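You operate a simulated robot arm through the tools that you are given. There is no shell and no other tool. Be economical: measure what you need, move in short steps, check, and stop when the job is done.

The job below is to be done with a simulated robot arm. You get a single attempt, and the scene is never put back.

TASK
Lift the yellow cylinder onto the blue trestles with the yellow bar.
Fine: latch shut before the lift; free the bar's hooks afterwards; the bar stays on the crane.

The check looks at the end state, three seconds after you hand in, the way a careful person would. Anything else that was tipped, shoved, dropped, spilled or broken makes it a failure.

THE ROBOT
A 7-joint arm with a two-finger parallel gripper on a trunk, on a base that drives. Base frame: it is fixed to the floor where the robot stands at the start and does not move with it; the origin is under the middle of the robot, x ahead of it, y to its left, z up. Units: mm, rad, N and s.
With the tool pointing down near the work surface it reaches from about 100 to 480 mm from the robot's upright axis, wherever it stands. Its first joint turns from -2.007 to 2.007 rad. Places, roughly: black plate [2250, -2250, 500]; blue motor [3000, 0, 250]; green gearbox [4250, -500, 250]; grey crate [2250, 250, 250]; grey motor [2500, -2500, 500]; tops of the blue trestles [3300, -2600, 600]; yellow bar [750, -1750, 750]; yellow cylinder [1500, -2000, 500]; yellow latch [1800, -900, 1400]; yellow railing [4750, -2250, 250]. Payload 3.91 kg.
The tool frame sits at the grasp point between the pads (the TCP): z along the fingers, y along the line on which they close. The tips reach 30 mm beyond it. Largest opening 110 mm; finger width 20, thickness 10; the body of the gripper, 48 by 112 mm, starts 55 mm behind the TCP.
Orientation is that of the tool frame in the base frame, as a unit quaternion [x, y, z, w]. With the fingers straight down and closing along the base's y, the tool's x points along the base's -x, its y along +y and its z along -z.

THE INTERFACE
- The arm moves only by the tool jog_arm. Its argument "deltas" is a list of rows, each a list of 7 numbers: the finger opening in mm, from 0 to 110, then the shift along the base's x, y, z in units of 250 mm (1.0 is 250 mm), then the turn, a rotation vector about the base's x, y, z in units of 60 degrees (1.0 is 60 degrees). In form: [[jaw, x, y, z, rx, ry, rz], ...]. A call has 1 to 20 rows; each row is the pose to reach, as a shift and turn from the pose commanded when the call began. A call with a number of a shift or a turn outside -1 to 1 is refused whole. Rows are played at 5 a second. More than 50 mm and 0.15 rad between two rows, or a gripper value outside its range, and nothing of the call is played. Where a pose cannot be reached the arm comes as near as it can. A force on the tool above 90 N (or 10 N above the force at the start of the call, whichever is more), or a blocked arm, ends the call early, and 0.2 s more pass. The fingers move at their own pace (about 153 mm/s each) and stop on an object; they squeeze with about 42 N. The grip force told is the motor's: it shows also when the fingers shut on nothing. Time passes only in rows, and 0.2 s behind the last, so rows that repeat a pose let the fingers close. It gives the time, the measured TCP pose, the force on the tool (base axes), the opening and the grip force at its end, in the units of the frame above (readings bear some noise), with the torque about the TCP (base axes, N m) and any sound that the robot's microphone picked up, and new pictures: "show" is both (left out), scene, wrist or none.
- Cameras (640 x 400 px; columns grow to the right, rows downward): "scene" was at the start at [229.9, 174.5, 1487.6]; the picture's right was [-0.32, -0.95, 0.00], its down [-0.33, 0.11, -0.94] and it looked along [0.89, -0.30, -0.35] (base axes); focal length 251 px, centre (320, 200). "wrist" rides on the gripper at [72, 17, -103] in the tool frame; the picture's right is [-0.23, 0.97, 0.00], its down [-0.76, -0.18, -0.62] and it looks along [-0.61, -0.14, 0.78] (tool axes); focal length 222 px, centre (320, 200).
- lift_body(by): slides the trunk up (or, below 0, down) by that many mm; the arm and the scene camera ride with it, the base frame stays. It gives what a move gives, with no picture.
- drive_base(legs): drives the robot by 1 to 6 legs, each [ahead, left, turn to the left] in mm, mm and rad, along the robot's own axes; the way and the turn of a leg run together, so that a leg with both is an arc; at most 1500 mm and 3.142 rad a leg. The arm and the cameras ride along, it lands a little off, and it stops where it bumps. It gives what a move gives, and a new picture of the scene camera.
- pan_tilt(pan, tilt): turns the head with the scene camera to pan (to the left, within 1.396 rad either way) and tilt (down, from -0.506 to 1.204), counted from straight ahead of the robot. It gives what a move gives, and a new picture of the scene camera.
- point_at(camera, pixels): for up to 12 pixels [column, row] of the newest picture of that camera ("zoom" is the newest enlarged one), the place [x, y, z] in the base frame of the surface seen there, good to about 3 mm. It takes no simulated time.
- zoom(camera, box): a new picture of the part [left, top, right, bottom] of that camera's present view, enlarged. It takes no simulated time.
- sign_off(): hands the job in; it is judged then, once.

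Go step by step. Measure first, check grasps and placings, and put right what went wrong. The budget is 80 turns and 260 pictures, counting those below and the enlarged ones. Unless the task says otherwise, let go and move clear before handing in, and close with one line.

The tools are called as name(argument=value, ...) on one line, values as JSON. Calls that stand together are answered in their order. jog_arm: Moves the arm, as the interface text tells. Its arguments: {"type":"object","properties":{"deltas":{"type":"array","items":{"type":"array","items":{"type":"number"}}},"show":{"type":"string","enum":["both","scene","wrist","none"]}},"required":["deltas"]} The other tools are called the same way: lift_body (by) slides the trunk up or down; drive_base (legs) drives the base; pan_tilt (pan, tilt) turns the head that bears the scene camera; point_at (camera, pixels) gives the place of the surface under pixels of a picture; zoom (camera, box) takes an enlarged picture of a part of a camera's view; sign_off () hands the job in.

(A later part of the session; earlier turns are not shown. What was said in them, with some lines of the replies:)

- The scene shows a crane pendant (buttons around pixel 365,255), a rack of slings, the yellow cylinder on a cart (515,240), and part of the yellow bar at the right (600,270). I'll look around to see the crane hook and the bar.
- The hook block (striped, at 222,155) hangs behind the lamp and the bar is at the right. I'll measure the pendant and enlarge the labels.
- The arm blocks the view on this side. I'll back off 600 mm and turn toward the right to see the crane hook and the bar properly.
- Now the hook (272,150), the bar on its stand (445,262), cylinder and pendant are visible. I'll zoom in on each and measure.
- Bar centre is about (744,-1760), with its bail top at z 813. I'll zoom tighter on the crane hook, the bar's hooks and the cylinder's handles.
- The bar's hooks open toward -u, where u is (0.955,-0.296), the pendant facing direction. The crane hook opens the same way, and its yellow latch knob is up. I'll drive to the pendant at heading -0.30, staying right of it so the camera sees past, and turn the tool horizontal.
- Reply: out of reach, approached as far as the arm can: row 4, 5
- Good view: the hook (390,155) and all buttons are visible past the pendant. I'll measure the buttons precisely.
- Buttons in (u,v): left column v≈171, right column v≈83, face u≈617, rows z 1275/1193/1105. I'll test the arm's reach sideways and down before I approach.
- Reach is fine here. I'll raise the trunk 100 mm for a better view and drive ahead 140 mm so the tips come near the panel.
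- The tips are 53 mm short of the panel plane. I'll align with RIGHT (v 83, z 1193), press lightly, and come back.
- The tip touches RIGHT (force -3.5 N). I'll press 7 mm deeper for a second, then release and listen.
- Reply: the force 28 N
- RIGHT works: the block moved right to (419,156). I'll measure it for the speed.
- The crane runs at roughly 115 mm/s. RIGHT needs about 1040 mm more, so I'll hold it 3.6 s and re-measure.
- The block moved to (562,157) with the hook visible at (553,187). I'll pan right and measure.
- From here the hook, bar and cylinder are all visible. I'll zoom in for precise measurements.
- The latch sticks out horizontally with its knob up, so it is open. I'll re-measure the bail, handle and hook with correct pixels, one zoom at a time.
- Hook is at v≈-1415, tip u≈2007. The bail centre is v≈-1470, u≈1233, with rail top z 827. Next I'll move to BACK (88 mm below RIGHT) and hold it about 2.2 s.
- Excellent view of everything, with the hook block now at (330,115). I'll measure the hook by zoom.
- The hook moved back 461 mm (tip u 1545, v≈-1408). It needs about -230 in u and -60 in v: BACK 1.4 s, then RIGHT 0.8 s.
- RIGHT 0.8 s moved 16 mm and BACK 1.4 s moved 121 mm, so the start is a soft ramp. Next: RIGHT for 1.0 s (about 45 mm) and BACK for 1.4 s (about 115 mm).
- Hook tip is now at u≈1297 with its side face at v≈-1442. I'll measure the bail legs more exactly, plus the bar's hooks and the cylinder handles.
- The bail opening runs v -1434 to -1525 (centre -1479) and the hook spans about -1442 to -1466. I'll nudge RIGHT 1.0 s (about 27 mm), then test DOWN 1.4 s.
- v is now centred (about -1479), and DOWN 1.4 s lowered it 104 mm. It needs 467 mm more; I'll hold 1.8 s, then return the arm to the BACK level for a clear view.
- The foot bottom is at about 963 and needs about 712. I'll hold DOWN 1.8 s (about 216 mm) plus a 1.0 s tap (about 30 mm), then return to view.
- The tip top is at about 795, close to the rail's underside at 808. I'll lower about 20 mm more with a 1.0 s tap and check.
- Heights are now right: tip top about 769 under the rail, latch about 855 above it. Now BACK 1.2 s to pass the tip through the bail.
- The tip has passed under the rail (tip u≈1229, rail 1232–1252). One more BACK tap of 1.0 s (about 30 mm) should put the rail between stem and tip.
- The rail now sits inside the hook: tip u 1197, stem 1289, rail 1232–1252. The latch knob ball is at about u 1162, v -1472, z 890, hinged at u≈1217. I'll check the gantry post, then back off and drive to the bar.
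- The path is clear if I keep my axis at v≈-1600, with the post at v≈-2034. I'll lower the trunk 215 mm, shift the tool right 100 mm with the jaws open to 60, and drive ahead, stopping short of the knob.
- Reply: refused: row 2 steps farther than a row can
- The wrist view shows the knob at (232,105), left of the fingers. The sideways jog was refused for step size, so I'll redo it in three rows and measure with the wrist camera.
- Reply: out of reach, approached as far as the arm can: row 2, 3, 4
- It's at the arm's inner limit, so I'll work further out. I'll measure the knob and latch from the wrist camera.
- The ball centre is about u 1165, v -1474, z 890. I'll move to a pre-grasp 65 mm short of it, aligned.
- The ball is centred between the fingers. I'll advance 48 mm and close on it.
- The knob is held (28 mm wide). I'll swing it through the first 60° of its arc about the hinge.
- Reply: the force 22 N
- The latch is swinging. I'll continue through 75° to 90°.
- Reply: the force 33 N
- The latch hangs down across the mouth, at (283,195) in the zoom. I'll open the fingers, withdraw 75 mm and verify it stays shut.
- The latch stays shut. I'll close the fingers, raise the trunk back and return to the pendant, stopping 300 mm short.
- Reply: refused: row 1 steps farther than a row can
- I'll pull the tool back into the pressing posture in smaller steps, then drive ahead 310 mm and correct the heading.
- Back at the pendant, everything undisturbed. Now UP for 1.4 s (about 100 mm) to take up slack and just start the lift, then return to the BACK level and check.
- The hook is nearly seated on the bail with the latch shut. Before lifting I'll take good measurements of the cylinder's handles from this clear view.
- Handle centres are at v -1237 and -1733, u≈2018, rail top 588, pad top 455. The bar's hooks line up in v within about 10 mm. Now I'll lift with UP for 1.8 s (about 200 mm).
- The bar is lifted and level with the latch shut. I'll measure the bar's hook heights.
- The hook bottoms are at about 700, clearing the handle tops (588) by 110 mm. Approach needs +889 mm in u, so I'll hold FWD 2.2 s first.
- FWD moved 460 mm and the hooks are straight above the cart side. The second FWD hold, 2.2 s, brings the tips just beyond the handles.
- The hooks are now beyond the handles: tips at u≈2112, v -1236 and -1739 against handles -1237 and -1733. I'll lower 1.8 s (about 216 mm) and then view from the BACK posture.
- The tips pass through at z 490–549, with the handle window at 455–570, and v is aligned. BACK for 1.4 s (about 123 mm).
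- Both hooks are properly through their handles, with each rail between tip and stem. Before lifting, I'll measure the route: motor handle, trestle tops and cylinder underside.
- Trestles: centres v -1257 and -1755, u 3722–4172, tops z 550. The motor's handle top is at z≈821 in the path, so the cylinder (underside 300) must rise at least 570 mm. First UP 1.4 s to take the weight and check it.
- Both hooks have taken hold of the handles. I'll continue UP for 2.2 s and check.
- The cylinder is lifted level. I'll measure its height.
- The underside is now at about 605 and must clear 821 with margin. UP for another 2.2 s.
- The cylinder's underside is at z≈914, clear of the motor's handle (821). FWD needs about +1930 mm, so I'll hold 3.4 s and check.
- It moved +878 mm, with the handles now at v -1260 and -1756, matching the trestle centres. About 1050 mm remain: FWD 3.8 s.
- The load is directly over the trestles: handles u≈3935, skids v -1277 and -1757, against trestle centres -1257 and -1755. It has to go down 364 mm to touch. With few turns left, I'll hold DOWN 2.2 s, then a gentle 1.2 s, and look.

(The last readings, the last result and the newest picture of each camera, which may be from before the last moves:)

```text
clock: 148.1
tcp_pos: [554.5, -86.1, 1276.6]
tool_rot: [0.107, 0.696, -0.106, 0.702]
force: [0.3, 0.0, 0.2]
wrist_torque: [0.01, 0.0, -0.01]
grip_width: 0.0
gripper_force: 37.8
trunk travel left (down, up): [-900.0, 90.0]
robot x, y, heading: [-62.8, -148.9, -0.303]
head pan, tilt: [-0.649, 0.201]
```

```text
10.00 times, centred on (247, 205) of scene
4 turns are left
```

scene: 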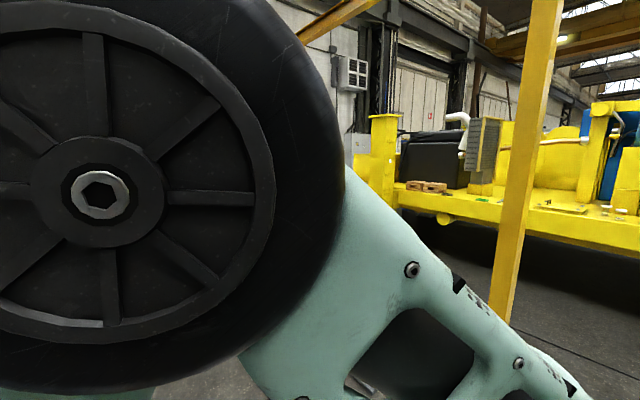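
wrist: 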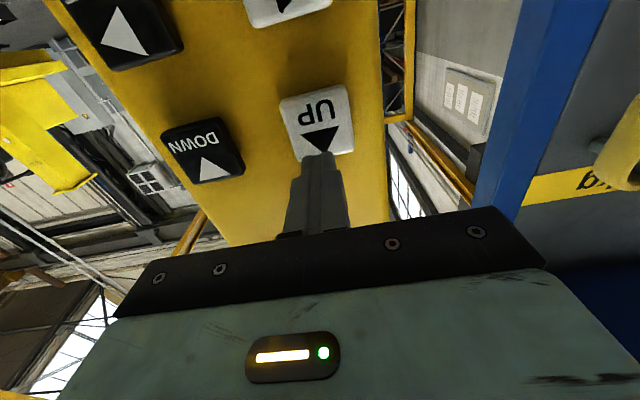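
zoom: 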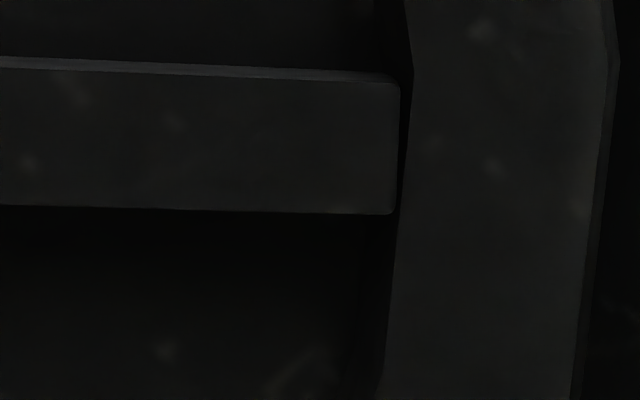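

The arm hid the view at the DOWN level. The load should be at or just about touching, so I'll give one more gentle 1.2 s DOWN (still within the slack range), then lower the arm and look.

jog_arm(deltas=[[0, 0.176, -0.054, 0, 0, 0, 0], [0, 0.176, -0.054, 0, 0, 0, 0], [0, 0.176, -0.054, 0, 0, 0, 0], [0, 0.176, -0.054, 0, 0, 0, 0], [0, 0.176, -0.054, 0, 0, 0, 0], [0, 0.176, -0.054, 0, 0, 0, 0], [0, 0, 0, 0, 0, 0, 0], [0, 0, 0, -0.18, 0, 0, 0], [0, 0, 0, -0.35, 0, 0, 0], [0, 0, 0, -0.52, 0, 0, 0], [0, 0, 0, -0.685, 0, 0, 0]], show="scene")

zoom(camera="scene", box=[215, 165, 285, 255])

zoom(camera="scene", box=[250, 185, 282, 217])

zoom(camera="scene", box=[222, 185, 254, 217])

point_at(camera="zoom", pixels=[[320, 40], [320, 80], [320, 120], [320, 160], [320, 200], [320, 240], [320, 280], [320, 320], [220, 160], [220, 200], [260, 160], [260, 200]])

```text
clock: 150.5
tcp_pos: [554.3, -85.8, 1104.7]
tool_rot: [0.108, 0.696, -0.107, 0.702]
force: [-0.1, 0.5, 0.9]
wrist_torque: [-0.02, 0.03, 0.02]
grip_width: 0.0
gripper_force: 37.6
trunk travel left (down, up): [-900.0, 90.0]
robot x, y, heading: [-61.3, -147.4, -0.305]
head pan, tilt: [-0.649, 0.201]
```

scene: 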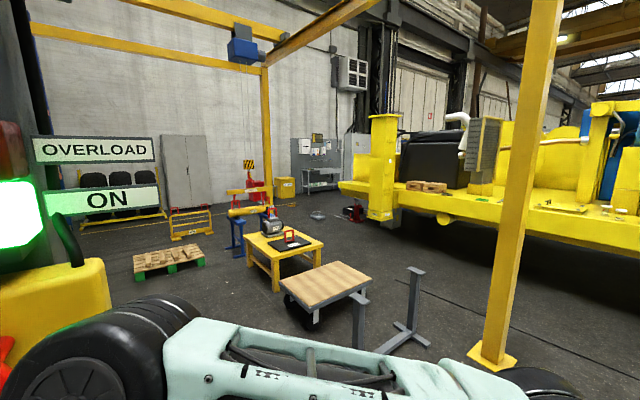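

```text
4.44 times, centred on (250, 210) of scene
```

zoom: 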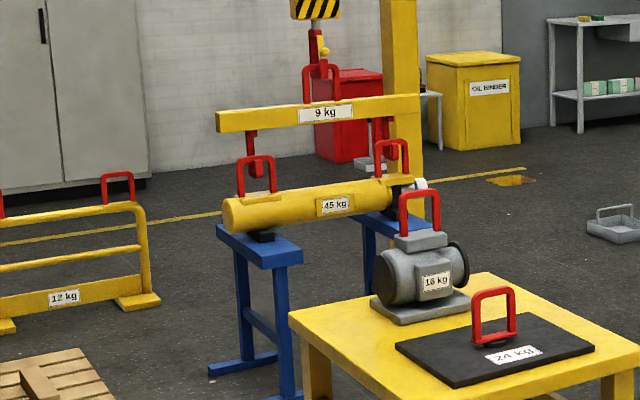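

```text
12.50 times, centred on (266, 201) of scene
```

zoom: 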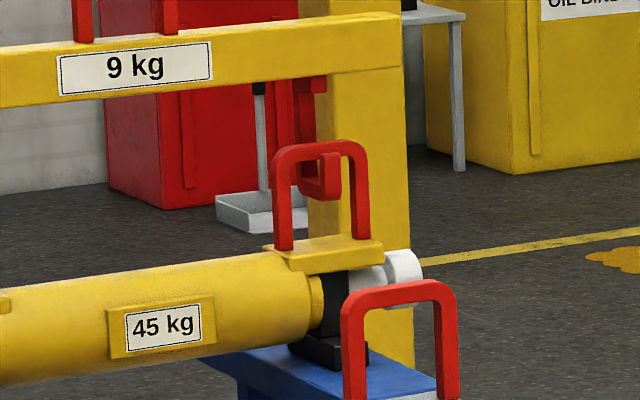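

```text
12.50 times, centred on (238, 201) of scene
```

zoom: 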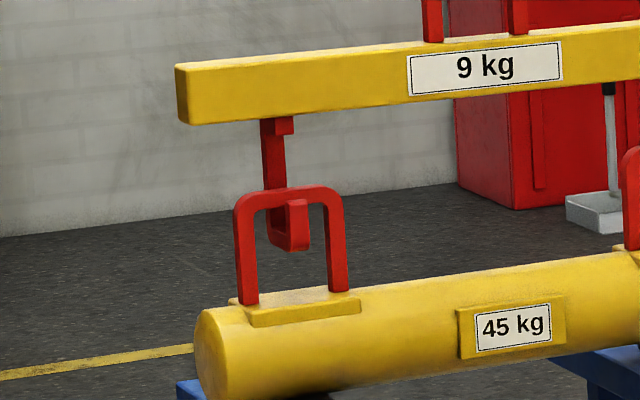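

```text
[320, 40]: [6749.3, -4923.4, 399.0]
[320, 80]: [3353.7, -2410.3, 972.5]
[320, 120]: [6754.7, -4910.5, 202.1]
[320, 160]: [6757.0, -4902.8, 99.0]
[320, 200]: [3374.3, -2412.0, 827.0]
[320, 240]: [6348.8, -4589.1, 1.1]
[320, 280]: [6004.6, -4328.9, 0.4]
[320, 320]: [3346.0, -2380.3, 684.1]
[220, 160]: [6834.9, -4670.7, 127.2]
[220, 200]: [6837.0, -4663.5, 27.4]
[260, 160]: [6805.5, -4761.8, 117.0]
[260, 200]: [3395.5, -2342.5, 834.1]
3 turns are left
```

The cylinder rests on both trestles, with handle tops at about 838. The hook tips overlap the handle rails by about 17 mm still, with about 60 mm of room below. I'll lower about 38 mm more (1.0 s + 0.8 s taps), then FWD 1.4 s to slip the hooks out, and look.

jog_arm(deltas=[[0, 0, 0, 0.18, 0, 0, 0], [0, 0, 0, 0.35, 0, 0, 0], [0, 0, 0, 0.52, 0, 0, 0], [0, 0, 0, 0.684, 0, 0, 0], [0, 0.176, -0.054, 0.684, 0, 0, 0], [0, 0.176, -0.054, 0.684, 0, 0, 0], [0, 0.176, -0.054, 0.684, 0, 0, 0], [0, 0.176, -0.054, 0.684, 0, 0, 0], [0, 0.176, -0.054, 0.684, 0, 0, 0], [0, 0, 0, 0.684, 0, 0, 0], [0, 0, 0, 0.684, 0, 0, 0], [0, 0.176, -0.054, 0.684, 0, 0, 0], [0, 0.176, -0.054, 0.684, 0, 0, 0], [0, 0.176, -0.054, 0.684, 0, 0, 0], [0, 0.176, -0.054, 0.684, 0, 0, 0], [0, 0, 0, 0.684, 0, 0, 0]], show="none")

jog_arm(deltas=[[0, 0, 0, -0.18, 0, 0, 0], [0, 0, 0, -0.35, 0, 0, 0], [0, 0, 0, -0.52, 0, 0, 0], [0, 0, 0, -0.684, 0, 0, 0], [0, 0.054, 0.172, -0.684, 0, 0, 0], [0, 0.107, 0.344, -0.684, 0, 0, 0]], show="none")

zoom(camera="scene", box=[222, 185, 254, 217])

jog_arm(deltas=[[0, 0.176, -0.054, 0, 0, 0, 0], [0, 0.176, -0.054, 0, 0, 0, 0], [0, 0.176, -0.054, 0, 0, 0, 0], [0, 0.176, -0.054, 0, 0, 0, 0], [0, 0.176, -0.054, 0, 0, 0, 0], [0, 0.176, -0.054, 0, 0, 0, 0], [0, 0.176, -0.054, 0, 0, 0, 0], [0, 0, 0, 0, 0, 0, 0], [0, 0, 0, 0, 0, 0, 0], [0, 0, 0, 0, 0, 0, 0]], show="scene")

zoom(camera="scene", box=[222, 185, 254, 217])

zoom(camera="scene", box=[250, 185, 282, 217])

zoom(camera="scene", box=[215, 165, 285, 255])

```text
clock: 153.9
tcp_pos: [557.2, -86.9, 1274.8]
tool_rot: [0.108, 0.696, -0.107, 0.702]
force: [0.0, -0.6, -0.1]
wrist_torque: [-0.02, -0.04, 0.01]
grip_width: 0.1
gripper_force: 38.3
trunk travel left (down, up): [-900.0, 90.0]
robot x, y, heading: [-64.0, -148.3, -0.306]
head pan, tilt: [-0.649, 0.201]
```

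```text
clock: 155.3
tcp_pos: [582.1, 0.5, 1104.0]
tool_rot: [0.107, 0.697, -0.106, 0.701]
force: [0.6, -0.1, -1.1]
wrist_torque: [0.02, 0.0, -0.01]
grip_width: 0.0
gripper_force: 37.3
trunk travel left (down, up): [-900.0, 90.0]
robot x, y, heading: [-63.5, -146.6, -0.31]
head pan, tilt: [-0.649, 0.201]
```

```text
12.50 times, centred on (238, 201) of scene
```

zoom: 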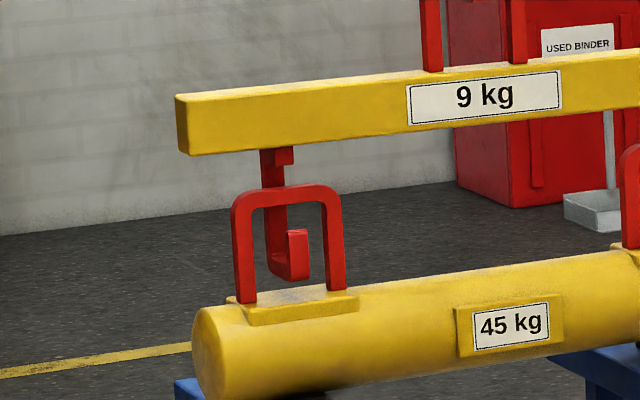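

```text
clock: 157.5
tcp_pos: [581.1, 1.0, 1105.7]
tool_rot: [0.108, 0.696, -0.107, 0.702]
force: [-0.2, -0.5, 0.0]
wrist_torque: [-0.02, 0.0, -0.01]
grip_width: 0.0
gripper_force: 37.9
trunk travel left (down, up): [-900.0, 90.0]
robot x, y, heading: [-65.1, -151.1, -0.305]
head pan, tilt: [-0.649, 0.201]
```

scene: 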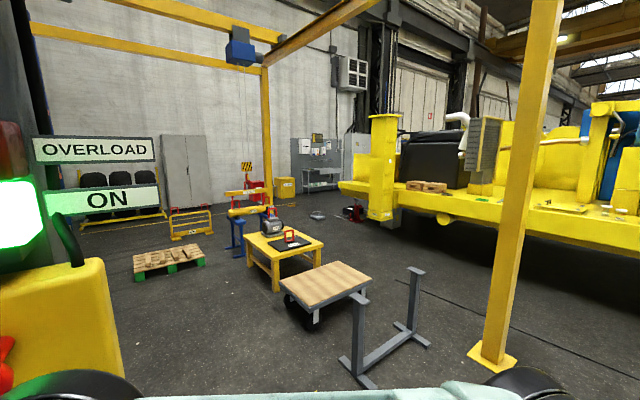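

```text
12.50 times, centred on (238, 201) of scene
```

zoom: 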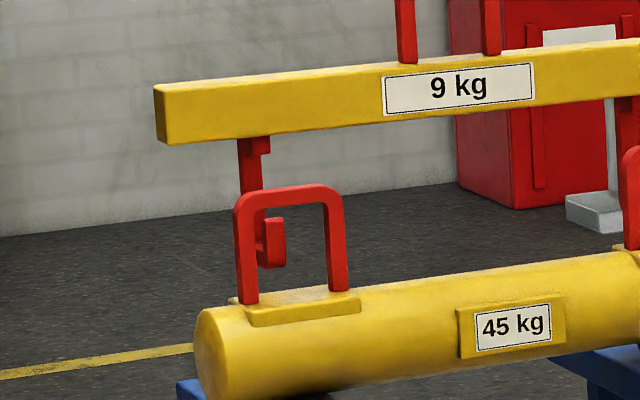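

```text
12.50 times, centred on (266, 201) of scene
```

zoom: 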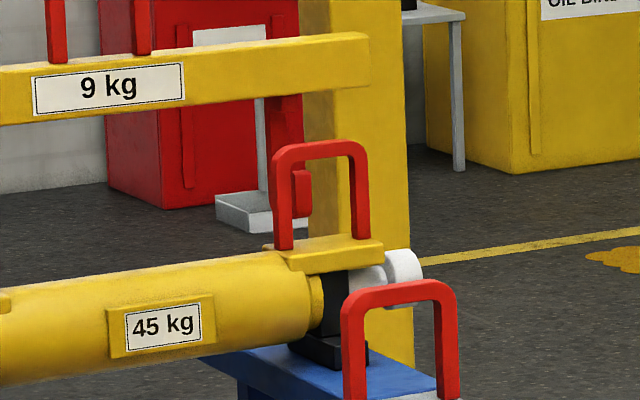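

```text
4.44 times, centred on (250, 210) of scene
2 turns are left
```

zoom: 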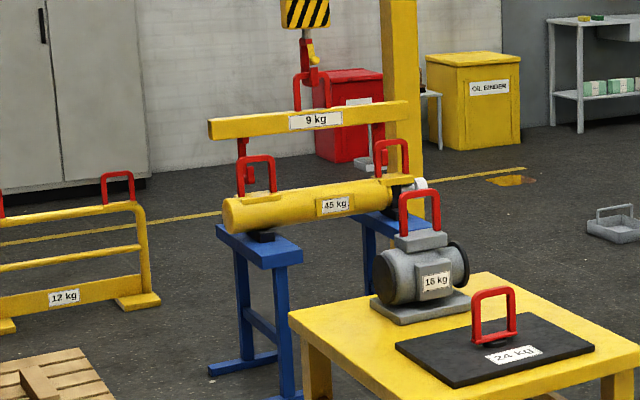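

The hooks are low enough and behind the handle plane, with about 30 mm of clearance. I'll go FWD 1.4 s more for margin, raise the bar clear with UP 2.0 s, then back the robot away and look.

jog_arm(deltas=[[0, 0.176, -0.054, 0, 0, 0, 0], [0, 0.176, -0.054, 0, 0, 0, 0], [0, 0.176, -0.054, 0, 0, 0, 0], [0, 0.176, -0.054, 0, 0, 0, 0], [0, 0.176, -0.054, 0, 0, 0, 0], [0, 0.176, -0.054, 0, 0, 0, 0], [0, 0.176, -0.054, 0, 0, 0, 0], [0, 0, 0, 0, 0, 0, 0], [0, 0, 0, 0, 0, 0, 0], [0, 0, 0, 0, 0, 0, 0]], show="none")

zoom(camera="scene", box=[215, 165, 285, 255])

jog_arm(deltas=[[0, 0, 0, 0.18, 0, 0, 0], [0, 0, 0, 0.35, 0, 0, 0], [0, 0, 0, 0.52, 0, 0, 0], [0, 0, 0, 0.684, 0, 0, 0], [0, 0.176, -0.054, 0.684, 0, 0, 0], [0, 0.176, -0.054, 0.684, 0, 0, 0], [0, 0.176, -0.054, 0.684, 0, 0, 0], [0, 0.176, -0.054, 0.684, 0, 0, 0], [0, 0.176, -0.054, 0.684, 0, 0, 0], [0, 0.176, -0.054, 0.684, 0, 0, 0], [0, 0.176, -0.054, 0.684, 0, 0, 0], [0, 0.176, -0.054, 0.684, 0, 0, 0], [0, 0.176, -0.054, 0.684, 0, 0, 0], [0, 0.176, -0.054, 0.684, 0, 0, 0], [0, 0, 0, 0.684, 0, 0, 0]], show="none")

jog_arm(deltas=[[0, 0, 0, -0.18, 0, 0, 0], [0, 0, 0, -0.35, 0, 0, 0], [0, 0, 0, -0.52, 0, 0, 0], [0, 0, 0, -0.684, 0, 0, 0]], show="scene")

zoom(camera="scene", box=[215, 165, 285, 255])

drive_base(legs=[[-250, 0, 0]])

```text
clock: 159.7
tcp_pos: [582.3, 0.7, 1104.8]
tool_rot: [0.107, 0.696, -0.106, 0.702]
force: [0.0, -0.8, -0.5]
wrist_torque: [0.02, -0.03, 0.02]
grip_width: 0.0
gripper_force: 36.9
trunk travel left (down, up): [-900.0, 90.0]
robot x, y, heading: [-67.6, -145.8, -0.303]
head pan, tilt: [-0.649, 0.201]
```

```text
4.44 times, centred on (250, 210) of scene
```

zoom: 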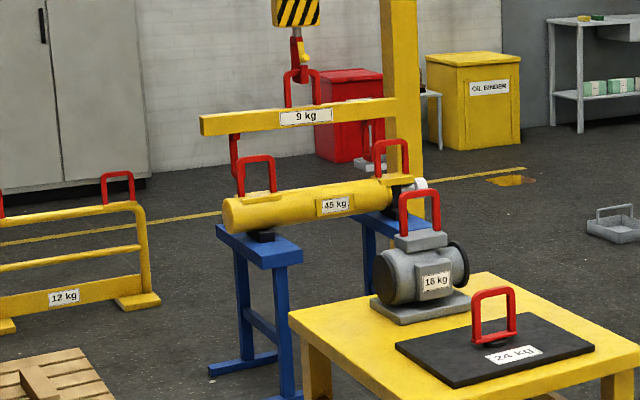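

```text
clock: 162.9
tcp_pos: [585.2, -1.7, 1277.0]
tool_rot: [0.109, 0.695, -0.107, 0.703]
force: [0.3, -0.2, -0.7]
wrist_torque: [0.02, -0.04, -0.02]
grip_width: 0.1
gripper_force: 38.0
trunk travel left (down, up): [-900.0, 90.0]
robot x, y, heading: [-65.9, -151.3, -0.304]
head pan, tilt: [-0.649, 0.201]
```

```text
clock: 163.9
tcp_pos: [581.7, 0.1, 1104.1]
tool_rot: [0.108, 0.696, -0.105, 0.702]
force: [-0.3, 0.6, 0.2]
wrist_torque: [0.01, 0.0, 0.04]
grip_width: 0.0
gripper_force: 37.5
trunk travel left (down, up): [-900.0, 90.0]
robot x, y, heading: [-65.8, -147.1, -0.308]
head pan, tilt: [-0.649, 0.201]
```

scene: 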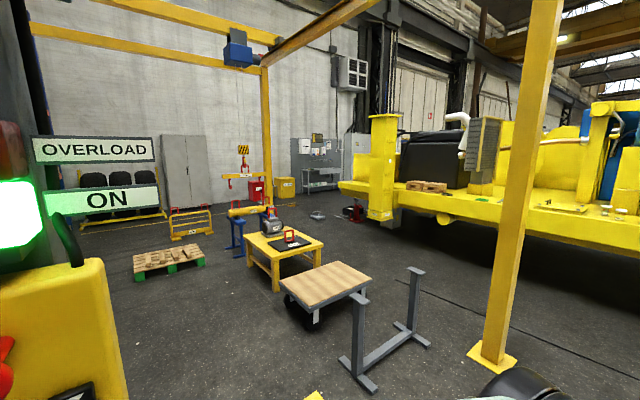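

```text
4.44 times, centred on (250, 210) of scene
```

zoom: 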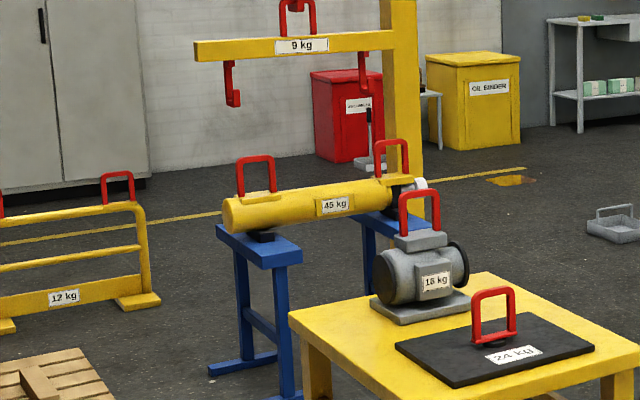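

```text
clock: 165.7
tcp_pos: [342.3, 76.2, 1105.1]
tool_rot: [0.107, 0.697, -0.106, 0.701]
force: [-0.6, 0.9, 0.2]
wrist_torque: [0.02, -0.02, -0.02]
grip_width: 0.2
gripper_force: 37.4
trunk travel left (down, up): [-900.0, 90.0]
robot x, y, heading: [-308.6, -73.8, -0.309]
head pan, tilt: [-0.649, 0.201]
1 turns are left
```

scene: 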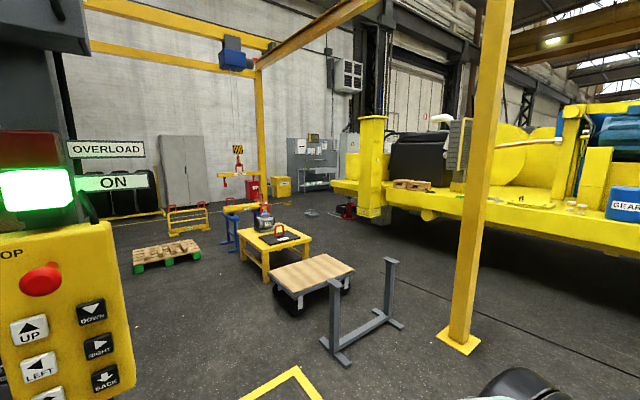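

The last zoom shows the cylinder resting on both blue trestles. The bar hangs free above it, on the crane hook with the latch shut, and the robot has backed away, so I'm handing in.

sign_off()

```text
The job is handed in.
```

The yellow cylinder is resting on both blue trestles. The bar's hooks are free of it, and the bar is still on the crane hook, whose latch was shut before the lift. Nothing else looked disturbed in the last picture, and the job is handed in.
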